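You operate a simulated robot arm through the tools that you are given. There is no shell and no other tool. Be economical: measure what you need, move in short steps, check, and stop when the job is done.

You run a simulated two-armed robot. Do the job below in one go: nothing can be reset, and whatever is moved stays where it is left.

## Task
Fit the orange reflector in the empty holder on lane 3.
Fine: lane 3 isolator off before the reflector goes in, on again after; shut the optics drawer. Where these are worked on the way, their far stop is far enough and under half their travel is too little: optics drawer.

It is judged by the outcome, as a careful person would: the job done as asked, and still so three seconds after it is handed in. It fails if anything else is knocked over, pushed out of place, dropped, spilled or broken.

## Robot
Two 7-joint arms with two-finger grippers on one trunk, hanging from a carriage that runs on a gantry, over the field with the corners [-2.035, 0.25], [-1.733, -0.994], [0.89, -0.357], [0.589, 0.887] (x, y) and turns from -6.37 to 5.637 rad about z. Base frame: it is fixed where the carriage stands at the start and does not move with it; the origin is on the floor, on the carriage's upright axis, x ahead of it, y to its left, z up; the surface under the hand at the start is at about z = 0.74. Readings come in m, rad, newtons and seconds.
The left shoulder is at the start at [0.04, 0.158, 1.052], the right one opposite. With the tool pointing down near the work surface each hand reaches from about 0.16 to 0.6 m from the robot's upright axis, wherever it stands, measured 20 degrees to its own side. Places, roughly: L3-4 sensor [-3.8, 0.9, 0]; inside of the reflector holder [0.4, -0.6, 0.8]; optics drawer [0.3, -0.3, 0.5]; small isolator switch [0.6, -0.7, 0.6]. Payload 1.96 kg a hand.
The tool frame of a hand sits at the grasp point between the pads (the TCP): z along the fingers, y along the line on which they close. The tips reach 0.02 m beyond it. The gripper opens to 0.072 m. The gripper's body begins 0.038 m behind the TCP.
Orientation is that of the tool frame in the base frame, as a unit quaternion [w, x, y, z]. With the fingers straight down and closing along the base's y, the tool's x points along the base's -x, its y along +y and its z along -z.

## Interface
- The arms move only by the tool nudge_tool. It takes "left_steps", "right_steps" or both (then of equal length, played together; a hand with none holds still); each is a list that holds one entry, the list of rows, each a list of 7 numbers: the closure, from 0 (fully open) to 1 (shut), then the shift along the tool's x, y, z in m, then the turn, a rotation vector about the tool's x, y, z in rad. In form: [[[hand, x, y, z, wx, wy, wz], ...]]. A call has 1 to 10 rows; each row is the pose to reach, as a shift and turn from the pose commanded when the call began, along the tool's axes at that moment. A row lasts 0.2 s, in which the tool goes at most 0.05 m and 0.15 rad; a call with a longer step from one row to the next is refused whole, and so is a gripper value outside its range. Where a pose cannot be reached the arm comes as near as it can. A force on the tool above 90 N (or 10 N above the force at the start of the call, whichever is more), or a blocked arm, ends the call early, and 0.2 s more pass. Each finger travels about 0.045 m/s and halts on what it meets, pressing with about 30 N; the grip force reading is that of the motor and also rises with nothing between the fingers. The clock runs only during rows and for 0.2 s after the last one: add rows that repeat a pose to give the fingers time. It gives the time, the measured TCP pose, the force on the tool (base axes), the opening and the grip force at its end, in the units of the frame above (readings bear some noise), with the torque about the TCP (base axes, N m) and any sound that the robot's microphone picked up.
- Cameras (640 x 400 px; columns grow to the right, rows downward): "scene" is now at [0.2114, -0.0398, 1.4229]; the picture's right is [-0.71, -0.71, 0.00], its down [-0.62, 0.62, -0.47] and it looks along [0.33, -0.33, -0.88] (base axes); focal length 294 px, centre (320, 200). "left" rides on the left gripper at [0.071, -0.019, -0.082] in its tool frame; the picture's right is [0.26, 0.97, 0.00], its down [-0.67, 0.18, -0.72] and it looks along [-0.69, 0.19, 0.70] (tool axes); focal length 280 px, centre (320, 200). "right" rides on the right gripper at [0.071, 0.019, -0.082] in its tool frame; the picture's right is [-0.26, 0.96, 0.00], its down [-0.67, -0.18, -0.72] and it looks along [-0.69, -0.19, 0.70] (tool axes); focal length 280 px, centre (320, 200). There is no depth. A picture from a camera that has moved, and an enlarged one, comes with that camera's place and axes in the base frame and with its lens. The place of the scene camera against the robot may be out by one fixed shift of up to 0.025 m in any direction.
- snapshot(camera): a new picture of that camera. It takes no simulated time.
- raise_lower(by): slides the trunk up (or, below 0, down) by that many m; the arms and the scene camera ride with it, the base frame stays. It gives what a move gives, with no picture.
- roll_base(legs): drives the robot by 1 to 6 legs, each [ahead, left, turn to the left] in m, m and rad, along the robot's own axes; the way and the turn of a leg run together, so that a leg with both is an arc; at most 1.5 m and 3.142 rad a leg. The arms and the cameras ride along, it lands a little off, and it stops where it bumps. It keeps to its track: a leg is cut to what the track allows. It gives what a move gives.
- aim_head(pan, tilt): turns the head with the scene camera to pan (to the left, within 1.501 rad either way) and tilt (down, from -0.506 to 1.204), counted from straight ahead of the robot. It gives what a move gives.
- enlarge(camera, box): a new picture of the part [left, top, right, bottom] of that camera's present view, enlarged. It takes no simulated time.
- finish_job(): hands the job in; it is judged then, once.

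Go step by step. Nothing tells you exact positions but the pictures and the camera data: compare them with the known pose of the tool, close in by small moves and look again before you grip or let go. The budget is 120 turns and 88 pictures, counting those below and the enlarged ones. Unless the task says otherwise, let go and move clear before handing in, and close with one line.

The tools are called after "Call:" as name(argument=value, ...) on one line, values as JSON. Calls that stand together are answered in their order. nudge_tool: Moves the arms, as the interface text tells. Its arguments: {"type":"object","properties":{"left_steps":{"type":"array"},"right_steps":{"type":"array"}},"required":[]} The other tools are called the same way: raise_lower (by) slides the trunk up or down; roll_base (legs) drives the base; aim_head (pan, tilt) turns the head that bears the scene camera; snapshot (camera) takes a picture; enlarge (camera, box) takes an enlarged picture of a part of a camera's view; finish_job () hands the job in.

At the start:

```text
t: 0.0
left_tcp_pos: [0.3125, -0.0115, 1.1551]
left_tcp_rot: [-0.008, -0.001, 1.0, 0.004]
left_contact_force: [0.5, 0.8, -0.1]
left_torque: [0.01, -0.02, 0.01]
left_gripper_width: 0.0717
left_finger_force: 0.1
right_tcp_pos: [0.2965, -0.3102, 1.0729]
right_tcp_rot: [-0.001, 0.001, 1.0, -0.001]
right_contact_force: [0.5, 0.0, 0.4]
right_torque: [0.0, -0.02, -0.07]
right_gripper_width: 0.0718
right_finger_force: 0.1
trunk travel left (down, up): [-0.375, 0.465]
robot x, y, heading: [-0.0007, -0.0005, 0.001]
head pan, tilt: [-0.785, 1.08]
```

scene: 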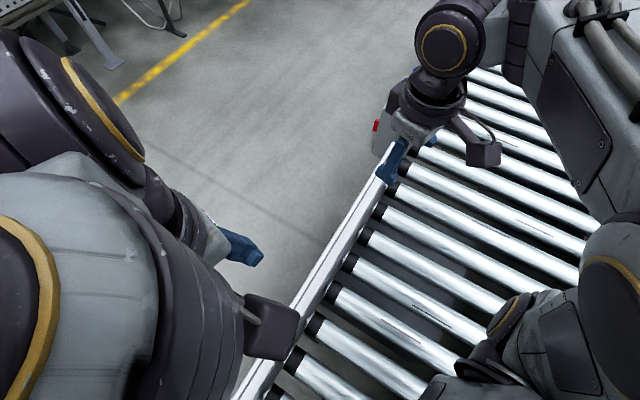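
right: 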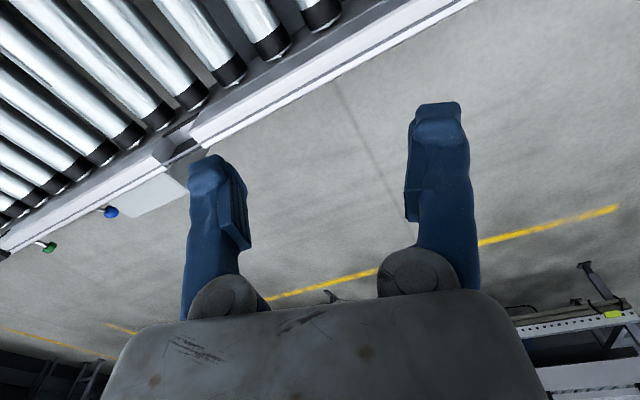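
left: 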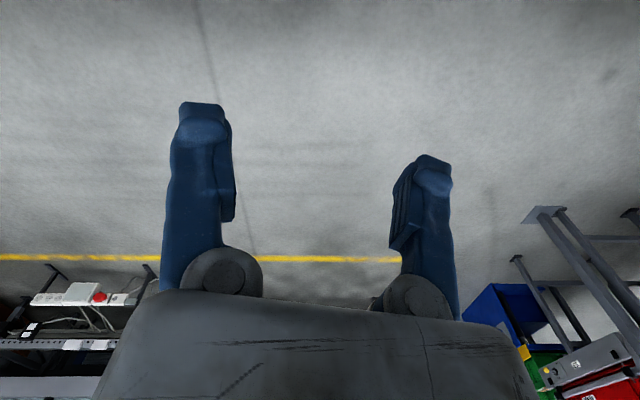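

I see a roller conveyor to the right of the robot, with the floor ahead. I'll look around with the head to find the lanes, drawer, reflectors and holder.

Call:
aim_head(pan=-1.2, tilt=0.7)

Call:
snapshot(camera="scene")

Call:
aim_head(pan=0.2, tilt=0.5)

Call:
snapshot(camera="scene")

Call:
aim_head(pan=1.4, tilt=0.6)

Call:
snapshot(camera="scene")

```text
t: 0.9
left_tcp_pos: [0.312, -0.0126, 1.1534]
left_tcp_rot: [-0.01, 0.0, 1.0, 0.004]
left_contact_force: [-0.3, 1.1, -0.2]
left_torque: [0.01, 0.01, -0.02]
left_gripper_width: 0.0723
left_finger_force: 0.0
right_tcp_pos: [0.296, -0.3116, 1.0738]
right_tcp_rot: [0.0, 0.0, 1.0, 0.0]
right_contact_force: [-0.4, -1.1, 0.8]
right_torque: [0.01, 0.0, -0.01]
right_gripper_width: 0.0719
right_finger_force: 0.0
trunk travel left (down, up): [-0.375, 0.465]
robot x, y, heading: [-0.0013, -0.0008, 0.001]
head pan, tilt: [-1.201, 0.7]
```

```text
84 pictures are left
camera scene: at [0.1967, -0.0733, 1.4517], right [-0.93, -0.36, 0.0], down [-0.23, 0.6, -0.76], along [0.28, -0.71, -0.64], focal length 294 px, centre (320, 200)
```

scene: 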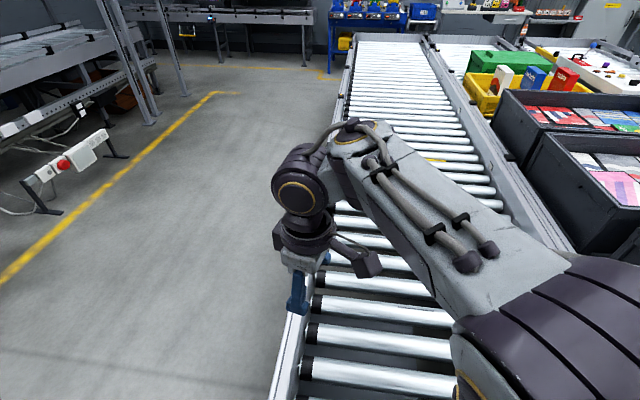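

```text
t: 2.4
left_tcp_pos: [0.3124, -0.0134, 1.1546]
left_tcp_rot: [-0.008, -0.001, 1.0, 0.005]
left_contact_force: [0.5, 0.6, -0.6]
left_torque: [0.0, 0.01, -0.02]
left_gripper_width: 0.072
left_finger_force: 0.1
right_tcp_pos: [0.2968, -0.3102, 1.0749]
right_tcp_rot: [0.0, 0.0, 1.0, 0.0]
right_contact_force: [-0.2, -0.5, 0.1]
right_torque: [0.0, 0.0, 0.03]
right_gripper_width: 0.0719
right_finger_force: 0.0
trunk travel left (down, up): [-0.375, 0.465]
robot x, y, heading: [-0.0031, -0.0025, -0.001]
head pan, tilt: [0.201, 0.499]
```

```text
83 pictures are left
camera scene: at [0.2551, 0.0239, 1.4694], right [0.2, -0.98, 0.0], down [-0.47, -0.1, -0.88], along [0.86, 0.17, -0.48], focal length 294 px, centre (320, 200)
```

scene: 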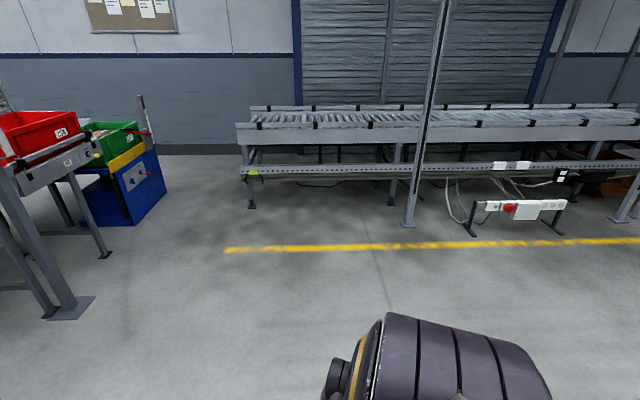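

```text
t: 3.8
left_tcp_pos: [0.3122, -0.0121, 1.1533]
left_tcp_rot: [-0.01, 0.0, 1.0, 0.004]
left_contact_force: [-0.8, -0.2, -0.1]
left_torque: [0.0, 0.0, 0.01]
left_gripper_width: 0.072
left_finger_force: 0.1
right_tcp_pos: [0.2965, -0.3112, 1.0745]
right_tcp_rot: [0.0, 0.0, 1.0, 0.0]
right_contact_force: [-0.1, -0.2, -0.5]
right_torque: [0.0, 0.0, -0.04]
right_gripper_width: 0.0721
right_finger_force: 0.1
trunk travel left (down, up): [-0.375, 0.465]
robot x, y, heading: [-0.0019, -0.002, 0.002]
head pan, tilt: [1.4, 0.6]
```

```text
82 pictures are left
camera scene: at [0.181, 0.0929, 1.4604], right [0.99, -0.17, 0.0], down [-0.1, -0.56, -0.83], along [0.14, 0.81, -0.56], focal length 294 px, centre (320, 200)
```

scene: 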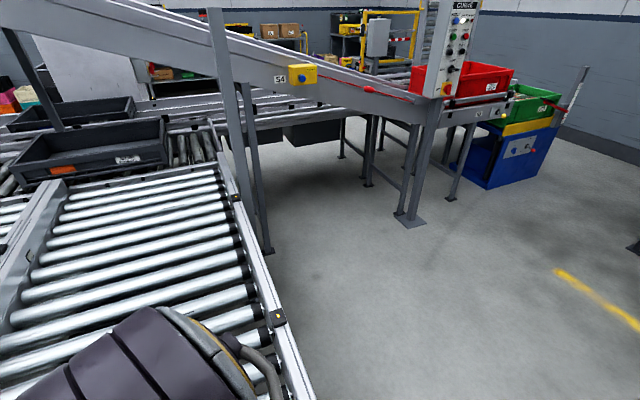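

The conveyor's outer edge is at about x=0.3, with the knobs at its side near y=-0.6. I'll move ahead off the conveyor, turn to face -y, and look at it.

Call:
roll_base(legs=[[0.55, 0.1, 0], [0, 0, -1.571]])

Call:
aim_head(pan=-0.2, tilt=0.95)

Call:
snapshot(camera="scene")

Call:
snapshot(camera="right")

```text
t: 10.8
left_tcp_pos: [0.5265, -0.2181, 1.1538]
left_tcp_rot: [-0.004, 0.713, 0.701, 0.009]
left_contact_force: [-1.4, -0.3, -0.4]
left_torque: [0.01, 0.0, -0.01]
left_gripper_width: 0.0721
left_finger_force: 0.0
right_tcp_pos: [0.2286, -0.1955, 1.0751]
right_tcp_rot: [-0.001, 0.714, 0.7, 0.0]
right_contact_force: [0.2, 0.9, -0.5]
right_torque: [0.01, 0.02, -0.01]
right_gripper_width: 0.0719
right_finger_force: 0.1
trunk travel left (down, up): [-0.375, 0.465]
robot x, y, heading: [0.5452, 0.0941, -1.59]
head pan, tilt: [1.4, 0.6]
```

```text
t: 12.5
left_tcp_pos: [0.5258, -0.218, 1.1535]
left_tcp_rot: [-0.003, 0.713, 0.701, 0.009]
left_contact_force: [-0.5, -0.7, 0.0]
left_torque: [0.02, 0.0, -0.01]
left_gripper_width: 0.072
left_finger_force: 0.1
right_tcp_pos: [0.2296, -0.1955, 1.0751]
right_tcp_rot: [0.0, 0.714, 0.7, 0.0]
right_contact_force: [-0.5, 0.7, -0.6]
right_torque: [0.01, -0.01, -0.01]
right_gripper_width: 0.0719
right_finger_force: 0.0
trunk travel left (down, up): [-0.375, 0.465]
robot x, y, heading: [0.5458, 0.0953, -1.591]
head pan, tilt: [-0.201, 0.949]
```

```text
81 pictures are left
camera scene: at [0.5327, -0.1309, 1.432], right [-0.98, 0.22, 0.0], down [0.18, 0.79, -0.58], along [-0.13, -0.57, -0.81], focal length 294 px, centre (320, 200)
```

scene: 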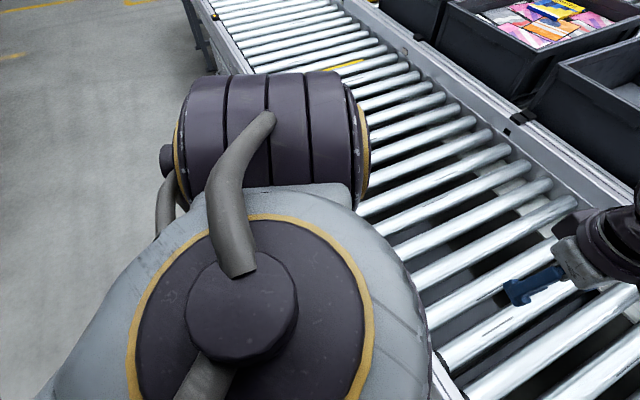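

```text
80 pictures are left
camera right: at [0.2498, -0.125, 1.1573], right [0.96, -0.28, 0.0], down [-0.2, -0.67, 0.72], along [-0.2, -0.69, -0.7], focal length 280 px, centre (320, 200)
```

right: 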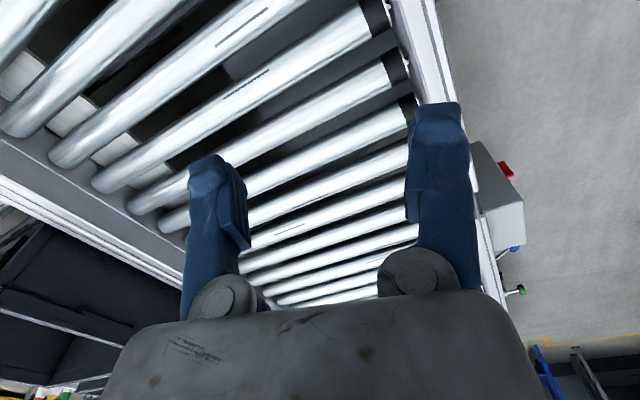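

The left elbow blocks the view. I'll go to the outside of the conveyor, about (0.8,-0.25), and face it.

Call:
roll_base(legs=[[0.3, 0.27, 0], [0, 0, -1.0]])

Call:
aim_head(pan=0.0, tilt=0.95)

Call:
snapshot(camera="scene")

Call:
snapshot(camera="left")

Call:
snapshot(camera="right")

```text
t: 17.6
left_tcp_pos: [0.5414, -0.3551, 1.1539]
left_tcp_rot: [-0.001, 0.964, 0.264, 0.01]
left_contact_force: [0.4, -0.4, 0.1]
left_torque: [0.01, 0.03, -0.01]
left_gripper_width: 0.0722
left_finger_force: 0.1
right_tcp_pos: [0.4044, -0.0888, 1.0735]
right_tcp_rot: [0.001, 0.965, 0.262, 0.001]
right_contact_force: [-0.3, 0.4, 0.3]
right_torque: [0.01, 0.04, 0.01]
right_gripper_width: 0.072
right_finger_force: 0.0
trunk travel left (down, up): [-0.375, 0.465]
robot x, y, heading: [0.8181, -0.2051, -2.61]
head pan, tilt: [-0.201, 0.949]
```

```text
t: 18.3
left_tcp_pos: [0.54, -0.355, 1.1539]
left_tcp_rot: [0.001, 0.964, 0.264, 0.01]
left_contact_force: [-0.1, 0.0, 0.0]
left_torque: [0.02, 0.0, 0.0]
left_gripper_width: 0.0722
left_finger_force: 0.0
right_tcp_pos: [0.4035, -0.0885, 1.0745]
right_tcp_rot: [-0.001, 0.965, 0.263, -0.001]
right_contact_force: [-0.9, 0.4, 1.0]
right_torque: [0.01, 0.02, 0.0]
right_gripper_width: 0.072
right_finger_force: 0.0
trunk travel left (down, up): [-0.375, 0.465]
robot x, y, heading: [0.8177, -0.2035, -2.606]
head pan, tilt: [0.0, 0.949]
```

```text
79 pictures are left
camera scene: at [0.6219, -0.3184, 1.432], right [-0.51, 0.86, 0.0], down [0.7, 0.41, -0.58], along [-0.5, -0.3, -0.81], focal length 294 px, centre (320, 200)
```

scene: 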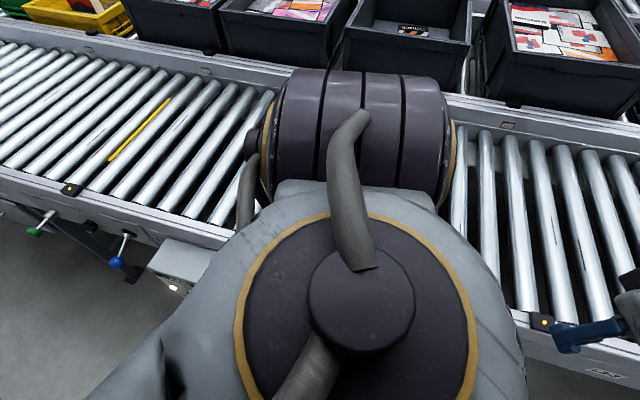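

```text
78 pictures are left
camera left: at [0.5905, -0.302, 1.2372], right [0.72, -0.7, 0.01], down [-0.5, -0.5, 0.7], along [-0.48, -0.51, -0.71], focal length 280 px, centre (320, 200)
```

left: 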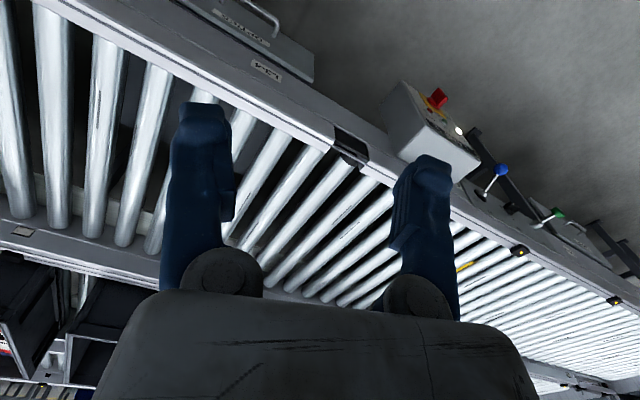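

```text
77 pictures are left
camera right: at [0.4742, -0.0695, 1.1574], right [0.26, -0.96, 0.0], down [-0.67, -0.18, 0.72], along [-0.69, -0.19, -0.7], focal length 280 px, centre (320, 200)
```

right: 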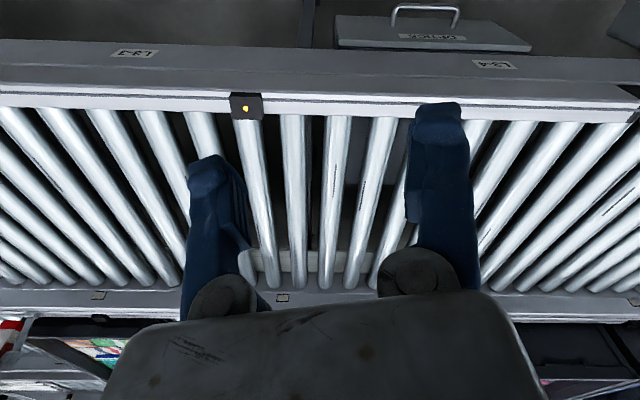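

I see the empty black holder on the rail, an isolator box with a red switch beside it, and the OPTICS drawer under the rail. I'll enlarge both.

Call:
enlarge(camera="left", box=[320, 60, 560, 210])

Call:
enlarge(camera="left", box=[160, 0, 400, 150])

Call:
enlarge(camera="right", box=[200, 0, 560, 225])

```text
2.67 times, centred on (440, 135) of left
camera zoom: at [0.5905, -0.302, 1.2372], right [0.72, -0.7, 0.01], down [-0.5, -0.5, 0.7], along [-0.48, -0.51, -0.71], focal length 748 px, centre (0, 373)
```

zoom: 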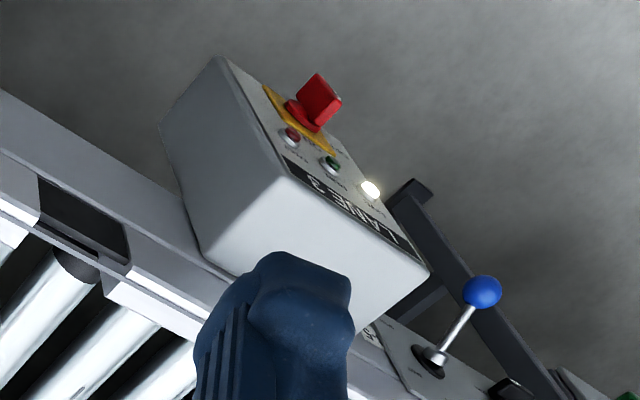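

```text
2.67 times, centred on (280, 75) of left
camera zoom: at [0.5905, -0.302, 1.2372], right [0.72, -0.7, 0.01], down [-0.5, -0.5, 0.7], along [-0.48, -0.51, -0.71], focal length 748 px, centre (427, 533)
```

zoom: 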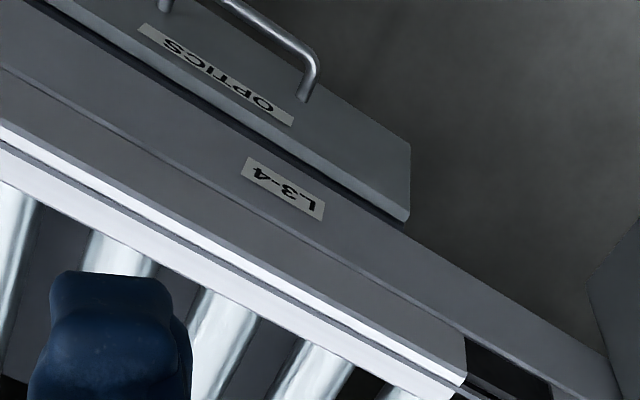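

```text
1.78 times, centred on (380, 112) of right
camera zoom: at [0.4742, -0.0695, 1.1574], right [0.26, -0.96, 0.0], down [-0.67, -0.18, 0.72], along [-0.69, -0.19, -0.7], focal length 498 px, centre (213, 356)
```

zoom: 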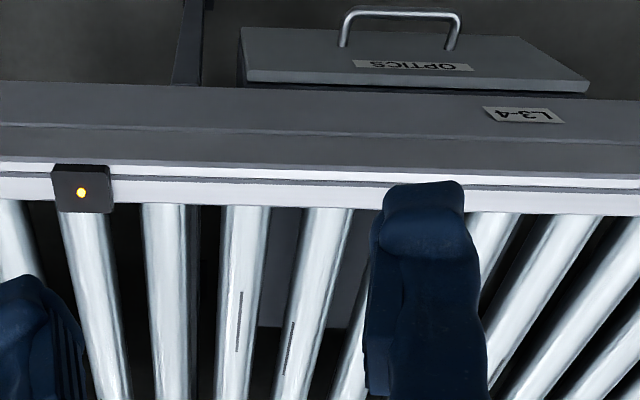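

The isolator box carries LANE 3 and the OPTICS drawer looks shut. The rail runs along about (0.24,-0.97), so I'll square up to it and look at the box with the head.

Call:
roll_base(legs=[[0.02, 0.095, -0.295]])

Call:
aim_head(pan=0.75, tilt=1.0)

Call:
snapshot(camera="scene")

Call:
snapshot(camera="left")

```text
t: 19.7
left_tcp_pos: [0.5251, -0.3617, 1.1529]
left_tcp_rot: [0.002, 0.993, 0.121, 0.01]
left_contact_force: [0.1, -0.4, 0.1]
left_torque: [0.03, -0.04, 0.01]
left_gripper_width: 0.0722
left_finger_force: 0.1
right_tcp_pos: [0.4715, -0.0697, 1.0748]
right_tcp_rot: [0.001, 0.993, 0.119, -0.001]
right_contact_force: [0.1, 0.6, 0.1]
right_torque: [-0.01, -0.01, 0.02]
right_gripper_width: 0.0721
right_finger_force: 0.1
trunk travel left (down, up): [-0.375, 0.465]
robot x, y, heading: [0.8351, -0.3019, -2.904]
head pan, tilt: [0.0, 0.949]
```

```text
t: 20.8
left_tcp_pos: [0.5252, -0.363, 1.1549]
left_tcp_rot: [0.002, 0.993, 0.121, 0.01]
left_contact_force: [-0.4, 1.1, -0.3]
left_torque: [-0.03, -0.04, 0.01]
left_gripper_width: 0.072
left_finger_force: 0.1
right_tcp_pos: [0.4705, -0.0681, 1.0737]
right_tcp_rot: [0.0, 0.993, 0.119, -0.001]
right_contact_force: [-1.0, 0.6, -0.3]
right_torque: [-0.01, -0.03, 0.06]
right_gripper_width: 0.0723
right_finger_force: 0.1
trunk travel left (down, up): [-0.375, 0.465]
robot x, y, heading: [0.8308, -0.297, -2.903]
head pan, tilt: [0.75, 1.0]
```

```text
73 pictures are left
camera scene: at [0.6453, -0.3908, 1.4284], right [-0.84, 0.55, 0.0], down [0.46, 0.7, -0.54], along [-0.3, -0.45, -0.84], focal length 294 px, centre (320, 200)
```

scene: 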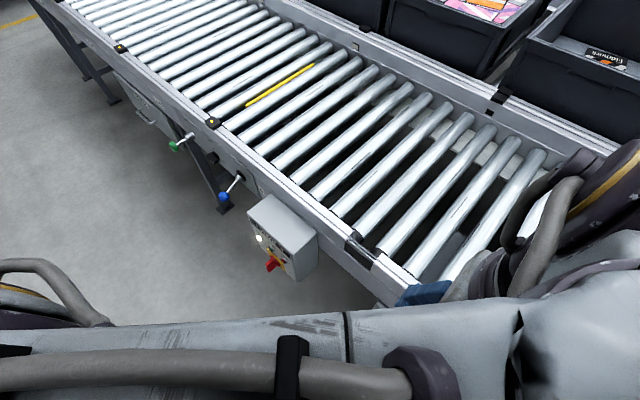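

```text
72 pictures are left
camera left: at [0.589, -0.3268, 1.2373], right [0.49, -0.87, 0.01], down [-0.63, -0.34, 0.7], along [-0.61, -0.35, -0.71], focal length 280 px, centre (320, 200)
```

left: 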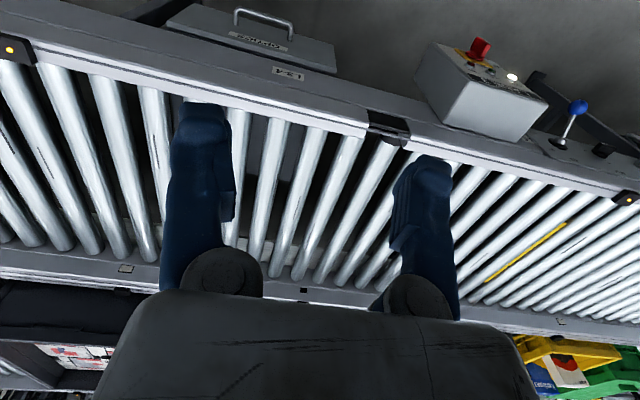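

The head sees the isolator box well from here, so I'll enlarge it and the holder.

Call:
enlarge(camera="scene", box=[200, 170, 360, 290])

Call:
enlarge(camera="left", box=[320, 30, 560, 180])

Call:
enlarge(camera="scene", box=[300, 190, 440, 290])

```text
3.33 times, centred on (280, 230) of scene
camera zoom: at [0.6453, -0.3908, 1.4284], right [-0.84, 0.55, 0.0], down [0.46, 0.7, -0.54], along [-0.3, -0.45, -0.84], focal length 979 px, centre (453, 100)
```

zoom: 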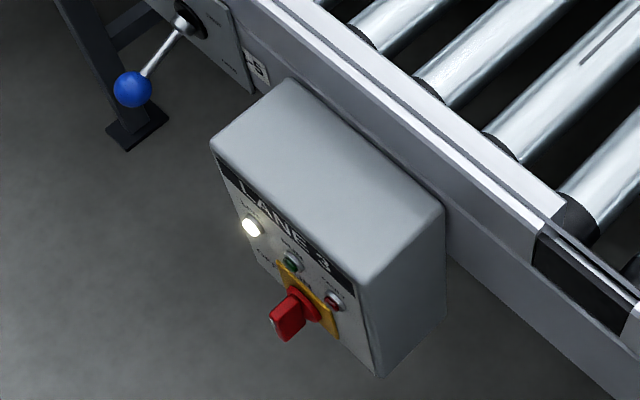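

```text
2.67 times, centred on (440, 105) of left
camera zoom: at [0.589, -0.3268, 1.2373], right [0.49, -0.87, 0.01], down [-0.63, -0.34, 0.7], along [-0.61, -0.35, -0.71], focal length 748 px, centre (0, 453)
```

zoom: 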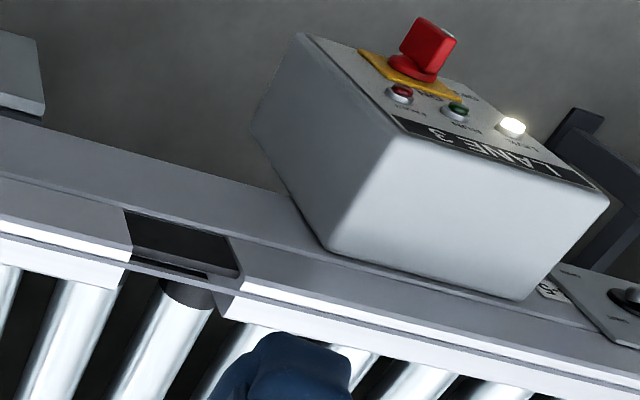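

```text
4.00 times, centred on (370, 240) of scene
camera zoom: at [0.6453, -0.3908, 1.4284], right [-0.84, 0.55, 0.0], down [0.46, 0.7, -0.54], along [-0.3, -0.45, -0.84], focal length 1175 px, centre (120, 40)
```

zoom: 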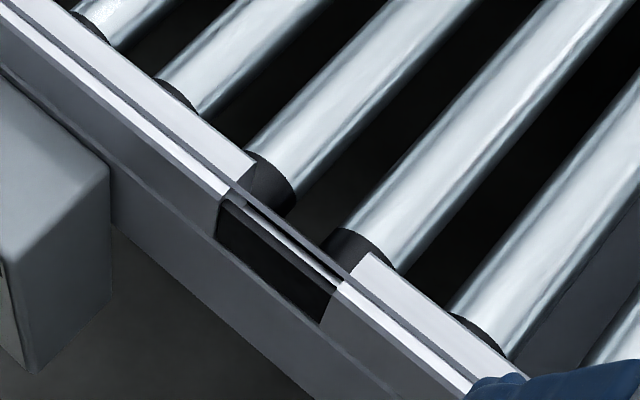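

The paddle on the panel faces outward (+n) and the lamp is lit, so the lane is on. I'll turn the robot toward the panel so the left hand comes over that side, then look again.

Call:
roll_base(legs=[[0, 0, 0.9]])

Call:
raise_lower(by=-0.15)

Call:
nudge_tool(left_steps=[[[0, 0, 0, 0.02, 0, 0, -0.15], [0, 0, 0, 0.04, 0, 0, -0.3], [0, 0, 0, 0.06, 0, 0, -0.45], [0, 0, 0, 0.08, 0, 0, -0.6], [0, 0, 0, 0.1, 0, 0, -0.75], [0, 0, 0, 0.1, 0, 0, -0.9]]])

Call:
snapshot(camera="left")

Call:
aim_head(pan=0.0, tilt=1.0)

Call:
snapshot(camera="scene")

```text
t: 23.4
left_tcp_pos: [0.685, -0.5754, 1.1546]
left_tcp_rot: [-0.003, 0.848, 0.53, 0.009]
left_contact_force: [-0.1, -0.1, -0.4]
left_torque: [0.01, 0.01, 0.0]
left_gripper_width: 0.0719
left_finger_force: 0.1
right_tcp_pos: [0.4241, -0.429, 1.0743]
right_tcp_rot: [0.001, 0.848, 0.529, 0.001]
right_contact_force: [-0.4, 0.1, -0.4]
right_torque: [0.02, 0.02, 0.04]
right_gripper_width: 0.072
right_finger_force: 0.1
trunk travel left (down, up): [-0.375, 0.465]
robot x, y, heading: [0.8334, -0.2985, -2.027]
head pan, tilt: [0.75, 1.0]
```

```text
t: 25.2
left_tcp_pos: [0.6836, -0.5761, 1.0029]
left_tcp_rot: [-0.003, 0.848, 0.53, 0.009]
left_contact_force: [-0.7, 0.3, 0.1]
left_torque: [0.03, 0.0, -0.03]
left_gripper_width: 0.072
left_finger_force: 0.1
right_tcp_pos: [0.4245, -0.43, 0.9246]
right_tcp_rot: [0.0, 0.849, 0.529, 0.0]
right_contact_force: [0.6, -0.5, 0.0]
right_torque: [-0.01, 0.02, -0.04]
right_gripper_width: 0.0719
right_finger_force: 0.2
trunk travel left (down, up): [-0.225, 0.615]
robot x, y, heading: [0.83, -0.2985, -2.027]
head pan, tilt: [0.75, 1.0]
```

```text
t: 26.6
left_tcp_pos: [0.6838, -0.5735, 0.9017]
left_tcp_rot: [0.001, 0.532, 0.847, 0.01]
left_contact_force: [-0.7, 0.2, -0.1]
left_torque: [-0.01, 0.0, 0.03]
left_gripper_width: 0.072
left_finger_force: 0.1
right_tcp_pos: [0.4226, -0.4298, 0.9236]
right_tcp_rot: [-0.001, 0.849, 0.529, 0.001]
right_contact_force: [0.0, 1.1, 0.7]
right_torque: [-0.02, -0.02, -0.02]
right_gripper_width: 0.0721
right_finger_force: 0.1
trunk travel left (down, up): [-0.225, 0.615]
robot x, y, heading: [0.8339, -0.3001, -2.029]
head pan, tilt: [0.75, 1.0]
```

```text
68 pictures are left
camera left: at [0.6354, -0.52, 0.9852], right [0.76, 0.66, 0.02], down [0.45, -0.54, 0.71], along [0.48, -0.53, -0.7], focal length 280 px, centre (320, 200)
```

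left: 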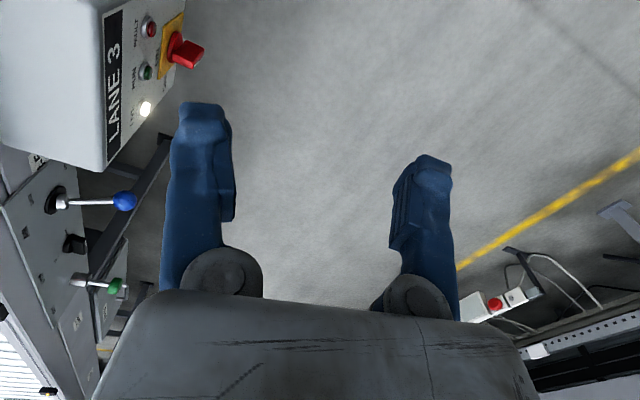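

```text
t: 27.7
left_tcp_pos: [0.6841, -0.5751, 0.903]
left_tcp_rot: [0.002, 0.534, 0.846, 0.011]
left_contact_force: [0.3, 0.1, 0.6]
left_torque: [0.01, -0.01, 0.0]
left_gripper_width: 0.0721
left_finger_force: 0.1
right_tcp_pos: [0.4232, -0.4304, 0.9239]
right_tcp_rot: [0.0, 0.849, 0.529, 0.0]
right_contact_force: [0.2, 0.1, 0.1]
right_torque: [0.05, 0.0, -0.02]
right_gripper_width: 0.0722
right_finger_force: 0.0
trunk travel left (down, up): [-0.225, 0.615]
robot x, y, heading: [0.8339, -0.3002, -2.025]
head pan, tilt: [0.0, 1.0]
```

```text
67 pictures are left
camera scene: at [0.738, -0.5009, 1.2784], right [-0.9, 0.44, 0.0], down [0.37, 0.76, -0.54], along [-0.24, -0.49, -0.84], focal length 294 px, centre (320, 200)
```

scene: 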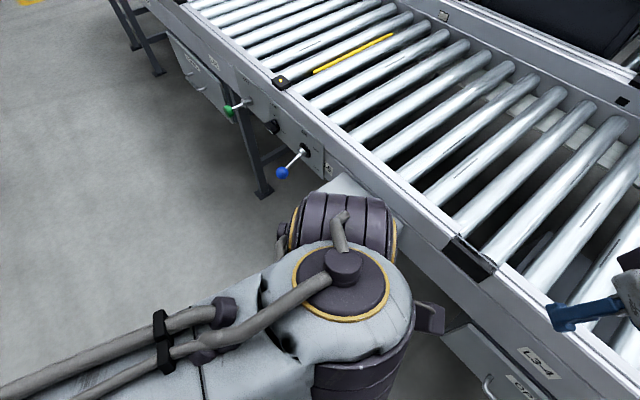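

I turned the wrong way, but this gives a good view of the panel, so I'll enlarge it first.

Call:
enlarge(camera="left", box=[90, 0, 230, 120])

Call:
nudge_tool(left_steps=[[[0, 0, 0, 0, 0, 0, 0.15], [0, 0, 0, 0, 0, 0, 0.3], [0, 0, 0, 0, 0, 0, 0.45], [0, 0, 0, 0, 0, 0, 0.6], [0, 0, 0, 0, 0, 0, 0.75], [0, 0, 0, 0, 0, 0, 0.9], [0, 0, 0, 0, 0, 0, 1.05], [0, 0, 0, 0, 0, 0, 1.2], [0, 0, 0, 0, 0, 0, 1.35], [0, 0, 0, 0, 0, 0, 1.5]]])

Call:
nudge_tool(left_steps=[[[0, 0.04, 0, 0, 0, 0, 0.15], [0, 0.08, 0, 0, 0, 0, 0.3]]])

Call:
snapshot(camera="left")

```text
3.33 times, centred on (160, 60) of left
camera zoom: at [0.6357, -0.5198, 0.9855], right [0.76, 0.65, 0.02], down [0.45, -0.54, 0.71], along [0.48, -0.53, -0.7], focal length 935 px, centre (853, 667)
```

zoom: 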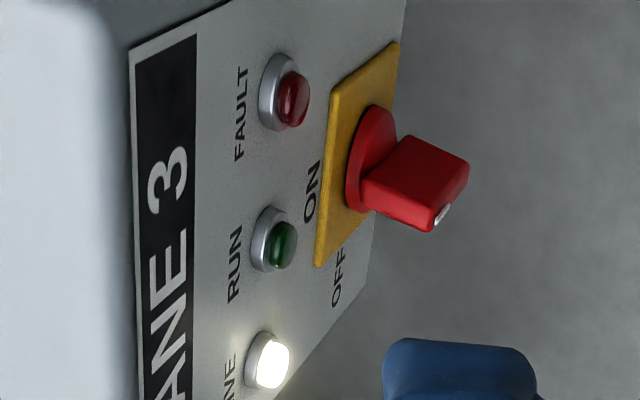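

```text
t: 29.9
left_tcp_pos: [0.6847, -0.5739, 0.905]
left_tcp_rot: [-0.005, 0.967, 0.254, 0.009]
left_contact_force: [-1.0, -0.8, 1.2]
left_torque: [-0.01, -0.01, 0.01]
left_gripper_width: 0.0721
left_finger_force: 0.1
right_tcp_pos: [0.4232, -0.4292, 0.9251]
right_tcp_rot: [0.0, 0.849, 0.529, 0.0]
right_contact_force: [-0.4, 0.5, -0.5]
right_torque: [0.0, 0.0, -0.01]
right_gripper_width: 0.072
right_finger_force: 0.2
trunk travel left (down, up): [-0.225, 0.615]
robot x, y, heading: [0.8329, -0.3023, -2.026]
head pan, tilt: [0.0, 1.0]
```

```text
t: 30.5
left_tcp_pos: [0.7584, -0.5328, 0.9048]
left_tcp_rot: [-0.006, 0.994, 0.108, 0.008]
left_contact_force: [-0.1, 0.0, -0.1]
left_torque: [0.01, 0.03, 0.03]
left_gripper_width: 0.0721
left_finger_force: 0.0
right_tcp_pos: [0.4242, -0.4299, 0.9243]
right_tcp_rot: [0.001, 0.848, 0.529, 0.0]
right_contact_force: [0.1, 0.5, -0.7]
right_torque: [0.02, 0.03, 0.0]
right_gripper_width: 0.072
right_finger_force: 0.1
trunk travel left (down, up): [-0.225, 0.615]
robot x, y, heading: [0.832, -0.3015, -2.028]
head pan, tilt: [0.0, 1.0]
```

```text
65 pictures are left
camera left: at [0.822, -0.4997, 0.9882], right [0.46, -0.89, -0.01], down [-0.63, -0.33, 0.7], along [-0.62, -0.32, -0.71], focal length 280 px, centre (320, 200)
```

left: 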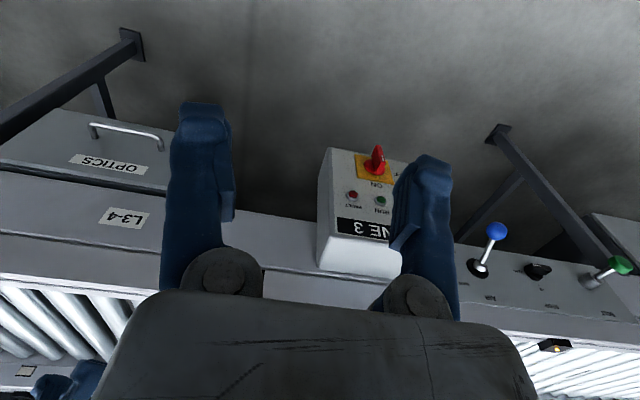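

The view is good: the paddle is upright at ON, and OFF is toward -y. I'll enlarge it to measure.

Call:
enlarge(camera="left", box=[310, 130, 430, 220])

Call:
enlarge(camera="left", box=[0, 20, 180, 250])

```text
4.44 times, centred on (370, 175) of left
camera zoom: at [0.822, -0.4997, 0.9882], right [0.46, -0.89, -0.01], down [-0.63, -0.33, 0.7], along [-0.62, -0.32, -0.71], focal length 1246 px, centre (98, 311)
```

zoom: 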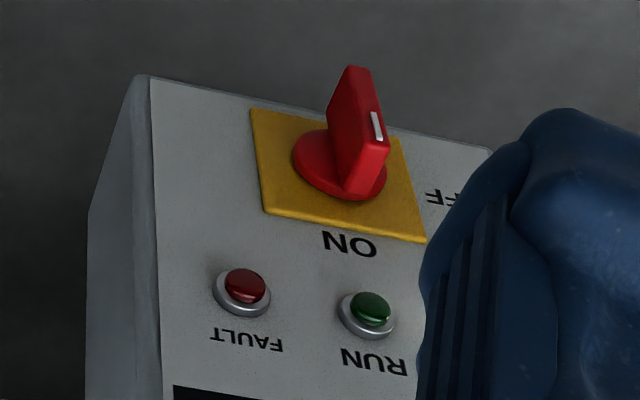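

```text
1.74 times, centred on (90, 135) of left
camera zoom: at [0.822, -0.4997, 0.9882], right [0.46, -0.89, -0.01], down [-0.63, -0.33, 0.7], along [-0.62, -0.32, -0.71], focal length 488 px, centre (720, 313)
```

zoom: 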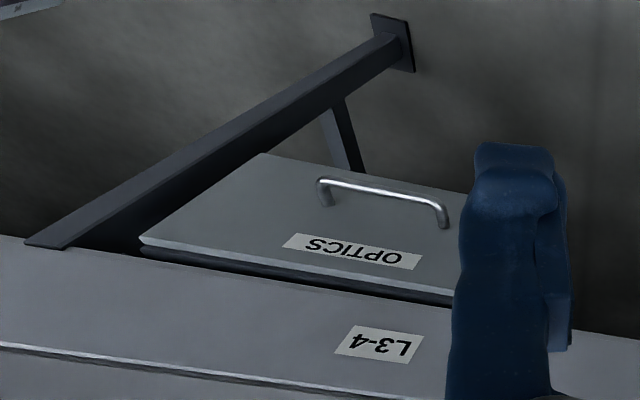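

The paddle mark triangulates to (0.607,-0.738,0.573), with its axis at z≈0.562. I'll lower the trunk, then pitch the left hand to point into the panel while moving to a stand-off in front of it.

Call:
raise_lower(by=-0.1)

Call:
nudge_tool(left_steps=[[[0, -0.008, 0.016, 0.015, 0, -0.15, 0], [0, -0.016, 0.032, 0.03, 0, -0.3, 0], [0, -0.024, 0.048, 0.045, 0, -0.45, 0], [0, -0.032, 0.064, 0.06, 0, -0.6, 0], [0, -0.04, 0.08, 0.075, 0, -0.75, 0], [0, -0.048, 0.096, 0.09, 0, -0.9, 0], [0, -0.056, 0.112, 0.105, 0, -1.05, 0], [0, -0.064, 0.128, 0.12, 0, -1.2, 0], [0, -0.072, 0.144, 0.135, 0, -1.35, 0], [0, -0.08, 0.16, 0.15, 0, -1.5, 0]]])

Call:
snapshot(camera="left")

Call:
snapshot(camera="scene")

```text
t: 31.8
left_tcp_pos: [0.7561, -0.5319, 0.8057]
left_tcp_rot: [-0.006, 0.994, 0.109, 0.008]
left_contact_force: [-0.6, -0.5, -0.2]
left_torque: [0.0, 0.03, 0.02]
left_gripper_width: 0.0721
left_finger_force: 0.0
right_tcp_pos: [0.4241, -0.4297, 0.8253]
right_tcp_rot: [0.0, 0.849, 0.529, 0.0]
right_contact_force: [7.1, 2.1, 22.1]
right_torque: [0.43, 0.69, -0.27]
right_gripper_width: 0.0718
right_finger_force: 0.0
trunk travel left (down, up): [-0.125, 0.715]
robot x, y, heading: [0.8321, -0.2987, -2.023]
head pan, tilt: [0.0, 1.0]
```

```text
t: 34.0
left_tcp_pos: [0.7159, -0.7035, 0.6518]
left_tcp_rot: [0.07, 0.733, 0.084, -0.671]
left_contact_force: [0.2, -0.2, 0.0]
left_torque: [0.03, -0.03, -0.02]
left_gripper_width: 0.0719
left_finger_force: 0.0
right_tcp_pos: [0.4239, -0.4301, 0.8242]
right_tcp_rot: [0.0, 0.849, 0.528, -0.001]
right_contact_force: [17.6, 5.4, 58.1]
right_torque: [1.16, 1.91, -0.56]
right_gripper_width: 0.0723
right_finger_force: 0.0
trunk travel left (down, up): [-0.125, 0.715]
robot x, y, heading: [0.8313, -0.3002, -2.025]
head pan, tilt: [0.0, 1.0]
```

```text
62 pictures are left
camera left: at [0.7974, -0.6655, 0.5882], right [0.23, -0.93, -0.27], down [0.68, -0.04, 0.73], along [-0.7, -0.35, 0.62], focal length 280 px, centre (320, 200)
```

left: 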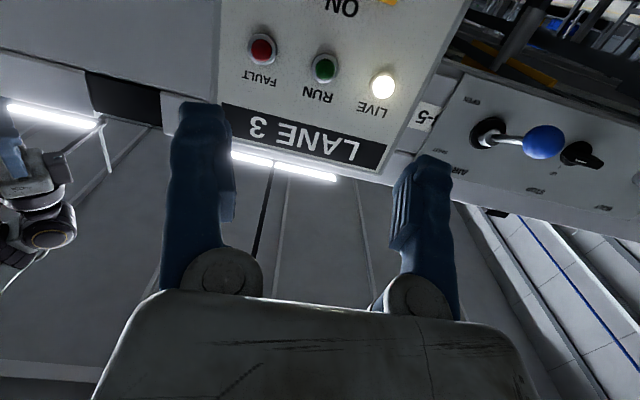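

```text
61 pictures are left
camera scene: at [0.738, -0.5008, 1.1786], right [-0.9, 0.44, 0.0], down [0.37, 0.76, -0.54], along [-0.24, -0.49, -0.84], focal length 294 px, centre (320, 200)
```

scene: 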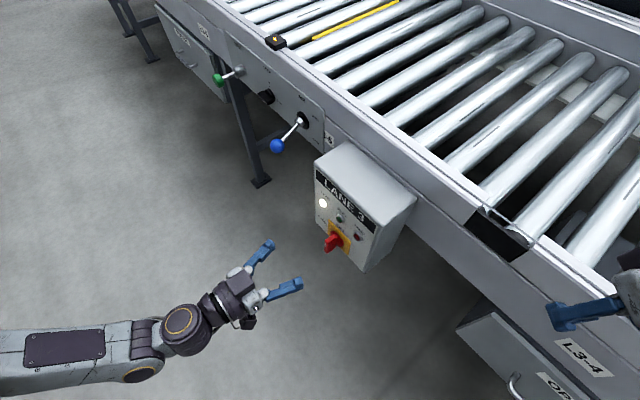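

The left hand is horizontal in front of the panel. The right fingers are pressing on the rail after the trunk went down, so I'll lift the right hand at once, then bring the left hand in front of the paddle.

Call:
nudge_tool(right_steps=[[[0, 0, 0, -0.03, 0, 0, 0], [0, 0, 0, -0.07, 0, 0, 0], [0, 0, 0, -0.11, 0, 0, 0], [0, 0, 0, -0.15, 0, 0, 0], [0, 0, 0, -0.15, 0, 0, 0]]], left_steps=[[[0, 0.02, 0.003, 0.01, 0, -0.03, 0], [0, 0.04, 0.005, 0.02, 0, -0.06, 0], [0, 0.06, 0.008, 0.03, 0, -0.09, 0], [0, 0.0787, 0.011, 0.05, 0, -0.09, 0], [0, 0.0787, 0.011, 0.075, 0, -0.09, 0]]])

Call:
enlarge(camera="scene", box=[200, 120, 440, 320])

Call:
enlarge(camera="scene", box=[440, 180, 640, 330])

```text
t: 35.2
left_tcp_pos: [0.6481, -0.7267, 0.5673]
left_tcp_rot: [-0.073, -0.701, -0.081, 0.704]
left_contact_force: [-0.1, 0.7, -0.4]
left_torque: [-0.01, 0.0, 0.0]
left_gripper_width: 0.0722
left_finger_force: 0.1
right_tcp_pos: [0.4052, -0.442, 0.897]
right_tcp_rot: [0.0, 0.848, 0.529, -0.002]
right_contact_force: [0.0, 0.3, -0.8]
right_torque: [-0.01, 0.01, 0.02]
right_gripper_width: 0.0717
right_finger_force: 0.1
right hand out of reach, approached as far as the arm can: row 2, 3, 4, 5
trunk travel left (down, up): [-0.125, 0.715]
robot x, y, heading: [0.8368, -0.2973, -2.032]
head pan, tilt: [0.0, 1.0]
```

```text
2.00 times, centred on (320, 220) of scene
camera zoom: at [0.7369, -0.5011, 1.1785], right [-0.9, 0.44, 0.0], down [0.37, 0.76, -0.54], along [-0.24, -0.49, -0.84], focal length 588 px, centre (320, 160)
```

zoom: 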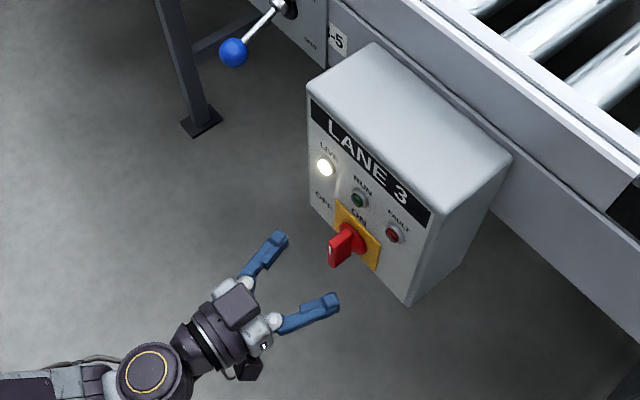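

```text
2.67 times, centred on (540, 255) of scene
camera zoom: at [0.7369, -0.5011, 1.1785], right [-0.9, 0.44, 0.0], down [0.37, 0.76, -0.54], along [-0.24, -0.49, -0.84], focal length 783 px, centre (-267, 53)
```

zoom: 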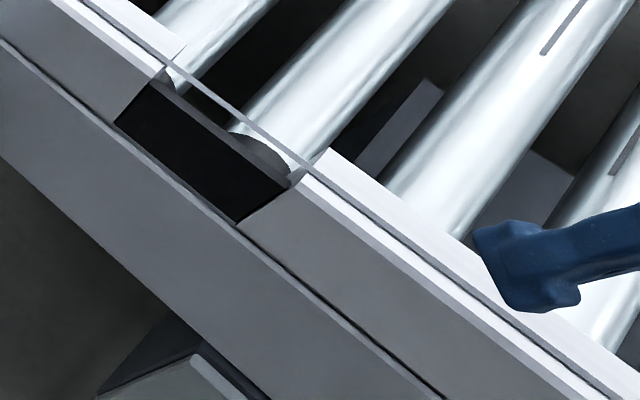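

The fingers straddle the paddle in line. I'll advance 4.6 cm and close.

Call:
nudge_tool(left_steps=[[[0, 0.003, 0, 0.025, 0, 0, 0], [0, 0.005, 0, 0.046, 0, 0, 0], [0.4, 0.005, 0, 0.046, 0, 0, 0], [1, 0.005, 0, 0.046, 0, 0, 0], [1, 0.005, 0, 0.046, 0, 0, 0], [1, 0.005, 0, 0.046, 0, 0, 0], [1, 0.005, 0, 0.046, 0, 0, 0], [1, 0.005, 0, 0.046, 0, 0, 0]]])

Call:
enlarge(camera="scene", box=[200, 120, 440, 320])

```text
t: 37.0
left_tcp_pos: [0.6047, -0.7364, 0.5612]
left_tcp_rot: [-0.072, -0.701, -0.081, 0.705]
left_contact_force: [-3.6, 9.9, 5.4]
left_torque: [0.08, -0.21, -0.15]
left_gripper_width: 0.0114
left_finger_force: 38.5
right_tcp_pos: [0.4051, -0.4382, 0.8978]
right_tcp_rot: [-0.001, 0.848, 0.53, -0.001]
right_contact_force: [-0.4, -0.2, -0.7]
right_torque: [-0.03, -0.01, 0.03]
right_gripper_width: 0.0722
right_finger_force: 0.2
trunk travel left (down, up): [-0.125, 0.715]
robot x, y, heading: [0.8314, -0.3009, -2.025]
head pan, tilt: [0.0, 1.0]
```

```text
2.00 times, centred on (320, 220) of scene
camera zoom: at [0.7369, -0.4992, 1.1782], right [-0.9, 0.44, 0.0], down [0.37, 0.76, -0.54], along [-0.24, -0.48, -0.84], focal length 588 px, centre (320, 160)
```

zoom: 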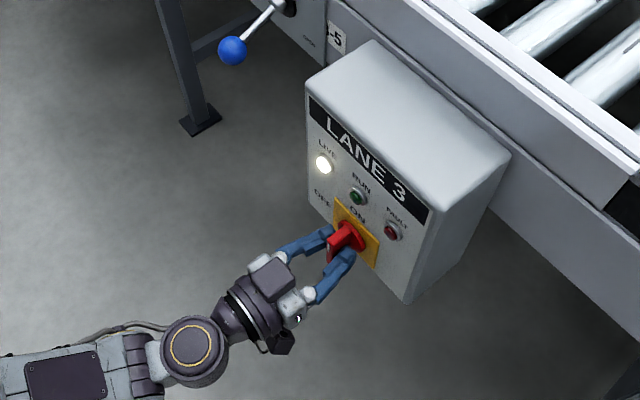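

The paddle is gripped with an 11 mm width. Now I'll turn it toward OFF, which is a negative turn about tool z.

Call:
nudge_tool(left_steps=[[[1, 0, 0, 0, 0, 0, -0.15], [1, 0, 0, 0, 0, 0, -0.3], [1, 0, 0, 0, 0, 0, -0.45], [1, 0, 0, 0, 0, 0, -0.6], [1, 0, 0, 0, 0, 0, -0.75], [1, 0, 0, 0, 0, 0, -0.9], [1, 0, 0, 0, 0, 0, -1.05], [1, 0, 0, 0, 0, 0, -1.2], [1, 0, 0, 0, 0, 0, -1.35], [1, 0, 0, 0, 0, 0, -1.5]]])

Call:
enlarge(camera="scene", box=[200, 120, 440, 320])

```text
t: 39.2
left_tcp_pos: [0.6053, -0.7373, 0.561]
left_tcp_rot: [0.427, -0.457, -0.539, 0.564]
left_contact_force: [-1.0, 3.9, 6.6]
left_torque: [-0.03, 0.13, 0.6]
left_gripper_width: 0.0112
left_finger_force: 38.5
right_tcp_pos: [0.4058, -0.4399, 0.8969]
right_tcp_rot: [0.0, 0.848, 0.53, 0.0]
right_contact_force: [0.0, -0.1, -0.5]
right_torque: [-0.04, -0.03, 0.02]
right_gripper_width: 0.072
right_finger_force: 0.0
trunk travel left (down, up): [-0.125, 0.715]
robot x, y, heading: [0.8328, -0.3002, -2.027]
head pan, tilt: [0.0, 1.0]
```

```text
2.00 times, centred on (320, 220) of scene
camera zoom: at [0.7374, -0.5005, 1.1782], right [-0.9, 0.44, 0.0], down [0.37, 0.76, -0.54], along [-0.24, -0.48, -0.84], focal length 588 px, centre (320, 160)
```

zoom: 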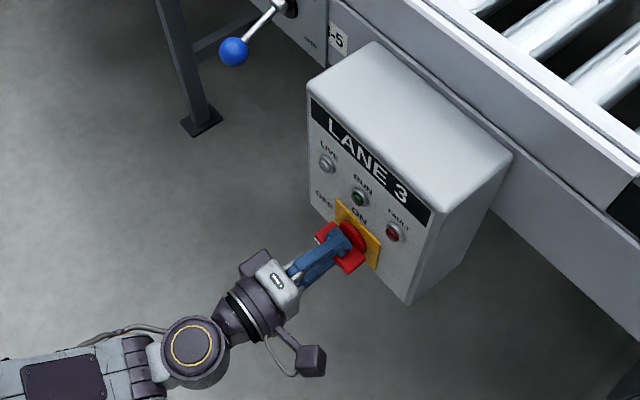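

The LIVE lamp has gone out, so lane 3 is off. I'll turn slightly more to the stop, then open and back off.

Call:
nudge_tool(left_steps=[[[1, 0, 0, 0, 0, 0, -0.07], [1, 0, 0, 0, 0, 0, -0.07], [0, 0, 0, 0, 0, 0, -0.07], [0, 0, 0, 0, 0, 0, -0.07], [0, 0, 0, 0, 0, 0, -0.07], [0, 0, 0, 0, 0, 0, -0.07], [0, 0, 0, -0.03, 0, 0, -0.07], [0, 0, 0, -0.07, 0, 0, -0.07], [0, 0, 0, -0.1, 0, 0, -0.07]]])

Call:
enlarge(camera="scene", box=[200, 120, 440, 320])

```text
t: 41.2
left_tcp_pos: [0.7038, -0.7156, 0.562]
left_tcp_rot: [-0.446, 0.44, 0.553, -0.55]
left_contact_force: [0.4, -0.3, -0.7]
left_torque: [-0.01, 0.01, 0.0]
left_gripper_width: 0.0721
left_finger_force: 0.1
right_tcp_pos: [0.4064, -0.442, 0.8966]
right_tcp_rot: [-0.001, 0.848, 0.53, 0.0]
right_contact_force: [-0.3, 0.0, -0.4]
right_torque: [0.03, -0.02, 0.05]
right_gripper_width: 0.0722
right_finger_force: 0.0
trunk travel left (down, up): [-0.125, 0.715]
robot x, y, heading: [0.8358, -0.3004, -2.023]
head pan, tilt: [0.0, 1.0]
```

```text
2.00 times, centred on (320, 220) of scene
camera zoom: at [0.7384, -0.5007, 1.1783], right [-0.9, 0.44, 0.0], down [0.37, 0.76, -0.54], along [-0.24, -0.48, -0.84], focal length 588 px, centre (320, 160)
```

zoom: 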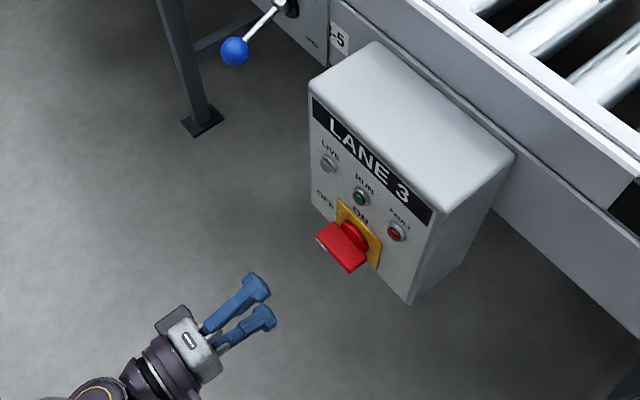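

Lane 3 is off. The drawer handle bar triangulates to a centre of (0.402,-0.303,0.525), and the hand's present orientation suits it, so I'll shift the base to bring the hand in front of the handle.

Call:
roll_base(legs=[[-0.301, -0.373, 0]])

Call:
snapshot(camera="scene")

Call:
snapshot(camera="left")

```text
t: 44.1
left_tcp_pos: [0.5023, -0.286, 0.5621]
left_tcp_rot: [-0.446, 0.44, 0.553, -0.549]
left_contact_force: [-0.1, 0.8, 0.9]
left_torque: [-0.02, 0.01, 0.03]
left_gripper_width: 0.0721
left_finger_force: 0.1
right_tcp_pos: [0.2059, -0.0069, 0.8975]
right_tcp_rot: [-0.001, 0.849, 0.529, -0.001]
right_contact_force: [-0.8, -0.1, -0.8]
right_torque: [-0.01, 0.01, 0.01]
right_gripper_width: 0.072
right_finger_force: 0.0
trunk travel left (down, up): [-0.125, 0.715]
robot x, y, heading: [0.6357, 0.1307, -2.026]
head pan, tilt: [0.0, 1.0]
```

```text
55 pictures are left
camera scene: at [0.5369, -0.069, 1.1783], right [-0.9, 0.44, 0.0], down [0.37, 0.75, -0.54], along [-0.24, -0.48, -0.84], focal length 294 px, centre (320, 200)
```

scene: 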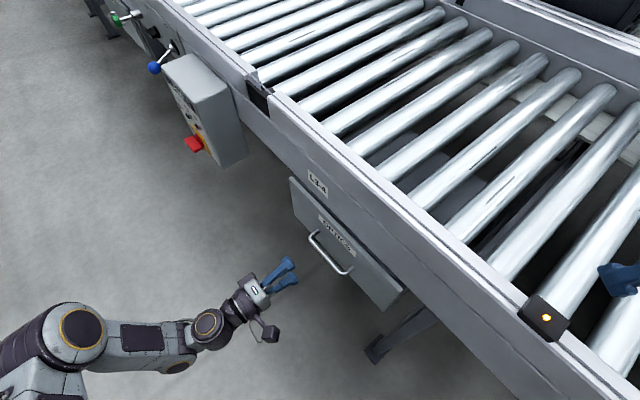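

```text
54 pictures are left
camera left: at [0.5677, -0.199, 0.5815], right [-0.06, 0.27, -0.96], down [0.84, -0.5, -0.19], along [-0.54, -0.82, -0.19], focal length 280 px, centre (320, 200)
```

left: 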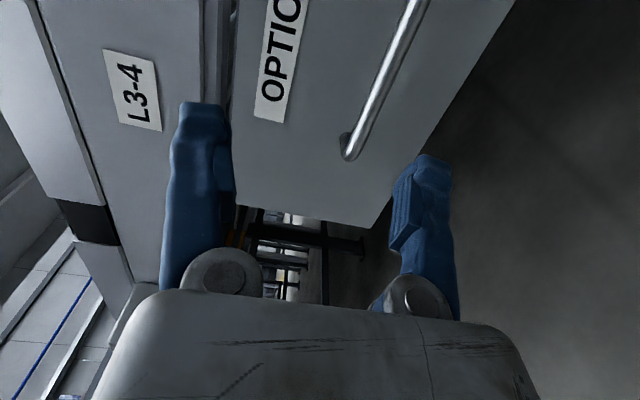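

Measurements agree. I'll lower the hand 3.8 cm, advance onto the bar, and close.

Call:
nudge_tool(left_steps=[[[0, 0.007, 0.038, 0.03, 0, 0, 0], [0, 0.007, 0.038, 0.07, 0, 0, 0], [0, 0.007, 0.038, 0.099, 0, 0, 0], [0.5, 0.007, 0.038, 0.099, 0, 0, 0], [1, 0.007, 0.038, 0.099, 0, 0, 0], [1, 0.007, 0.038, 0.099, 0, 0, 0], [1, 0.007, 0.038, 0.099, 0, 0, 0], [1, 0.007, 0.038, 0.099, 0, 0, 0]]])

Call:
enlarge(camera="scene", box=[220, 160, 420, 310])

```text
t: 45.9
left_tcp_pos: [0.4058, -0.2977, 0.522]
left_tcp_rot: [-0.445, 0.442, 0.555, -0.546]
left_contact_force: [-3.1, -5.3, -30.0]
left_torque: [-0.25, 0.01, -0.36]
left_gripper_width: 0.006
left_finger_force: 26.4
right_tcp_pos: [0.2061, -0.009, 0.8957]
right_tcp_rot: [0.0, 0.85, 0.527, -0.001]
right_contact_force: [0.7, -0.3, 1.2]
right_torque: [0.0, 0.03, 0.02]
right_gripper_width: 0.0722
right_finger_force: 0.0
trunk travel left (down, up): [-0.125, 0.715]
robot x, y, heading: [0.6328, 0.1308, -2.03]
head pan, tilt: [0.0, 1.0]
```

```text
2.67 times, centred on (320, 235) of scene
camera zoom: at [0.5374, -0.0688, 1.1777], right [-0.9, 0.44, 0.0], down [0.37, 0.75, -0.54], along [-0.24, -0.48, -0.84], focal length 783 px, centre (320, 107)
```

zoom: 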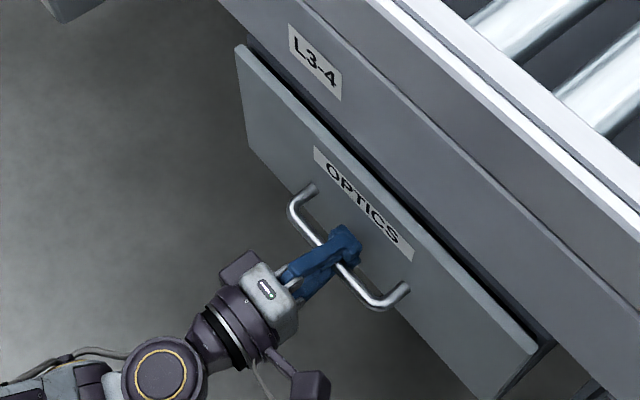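

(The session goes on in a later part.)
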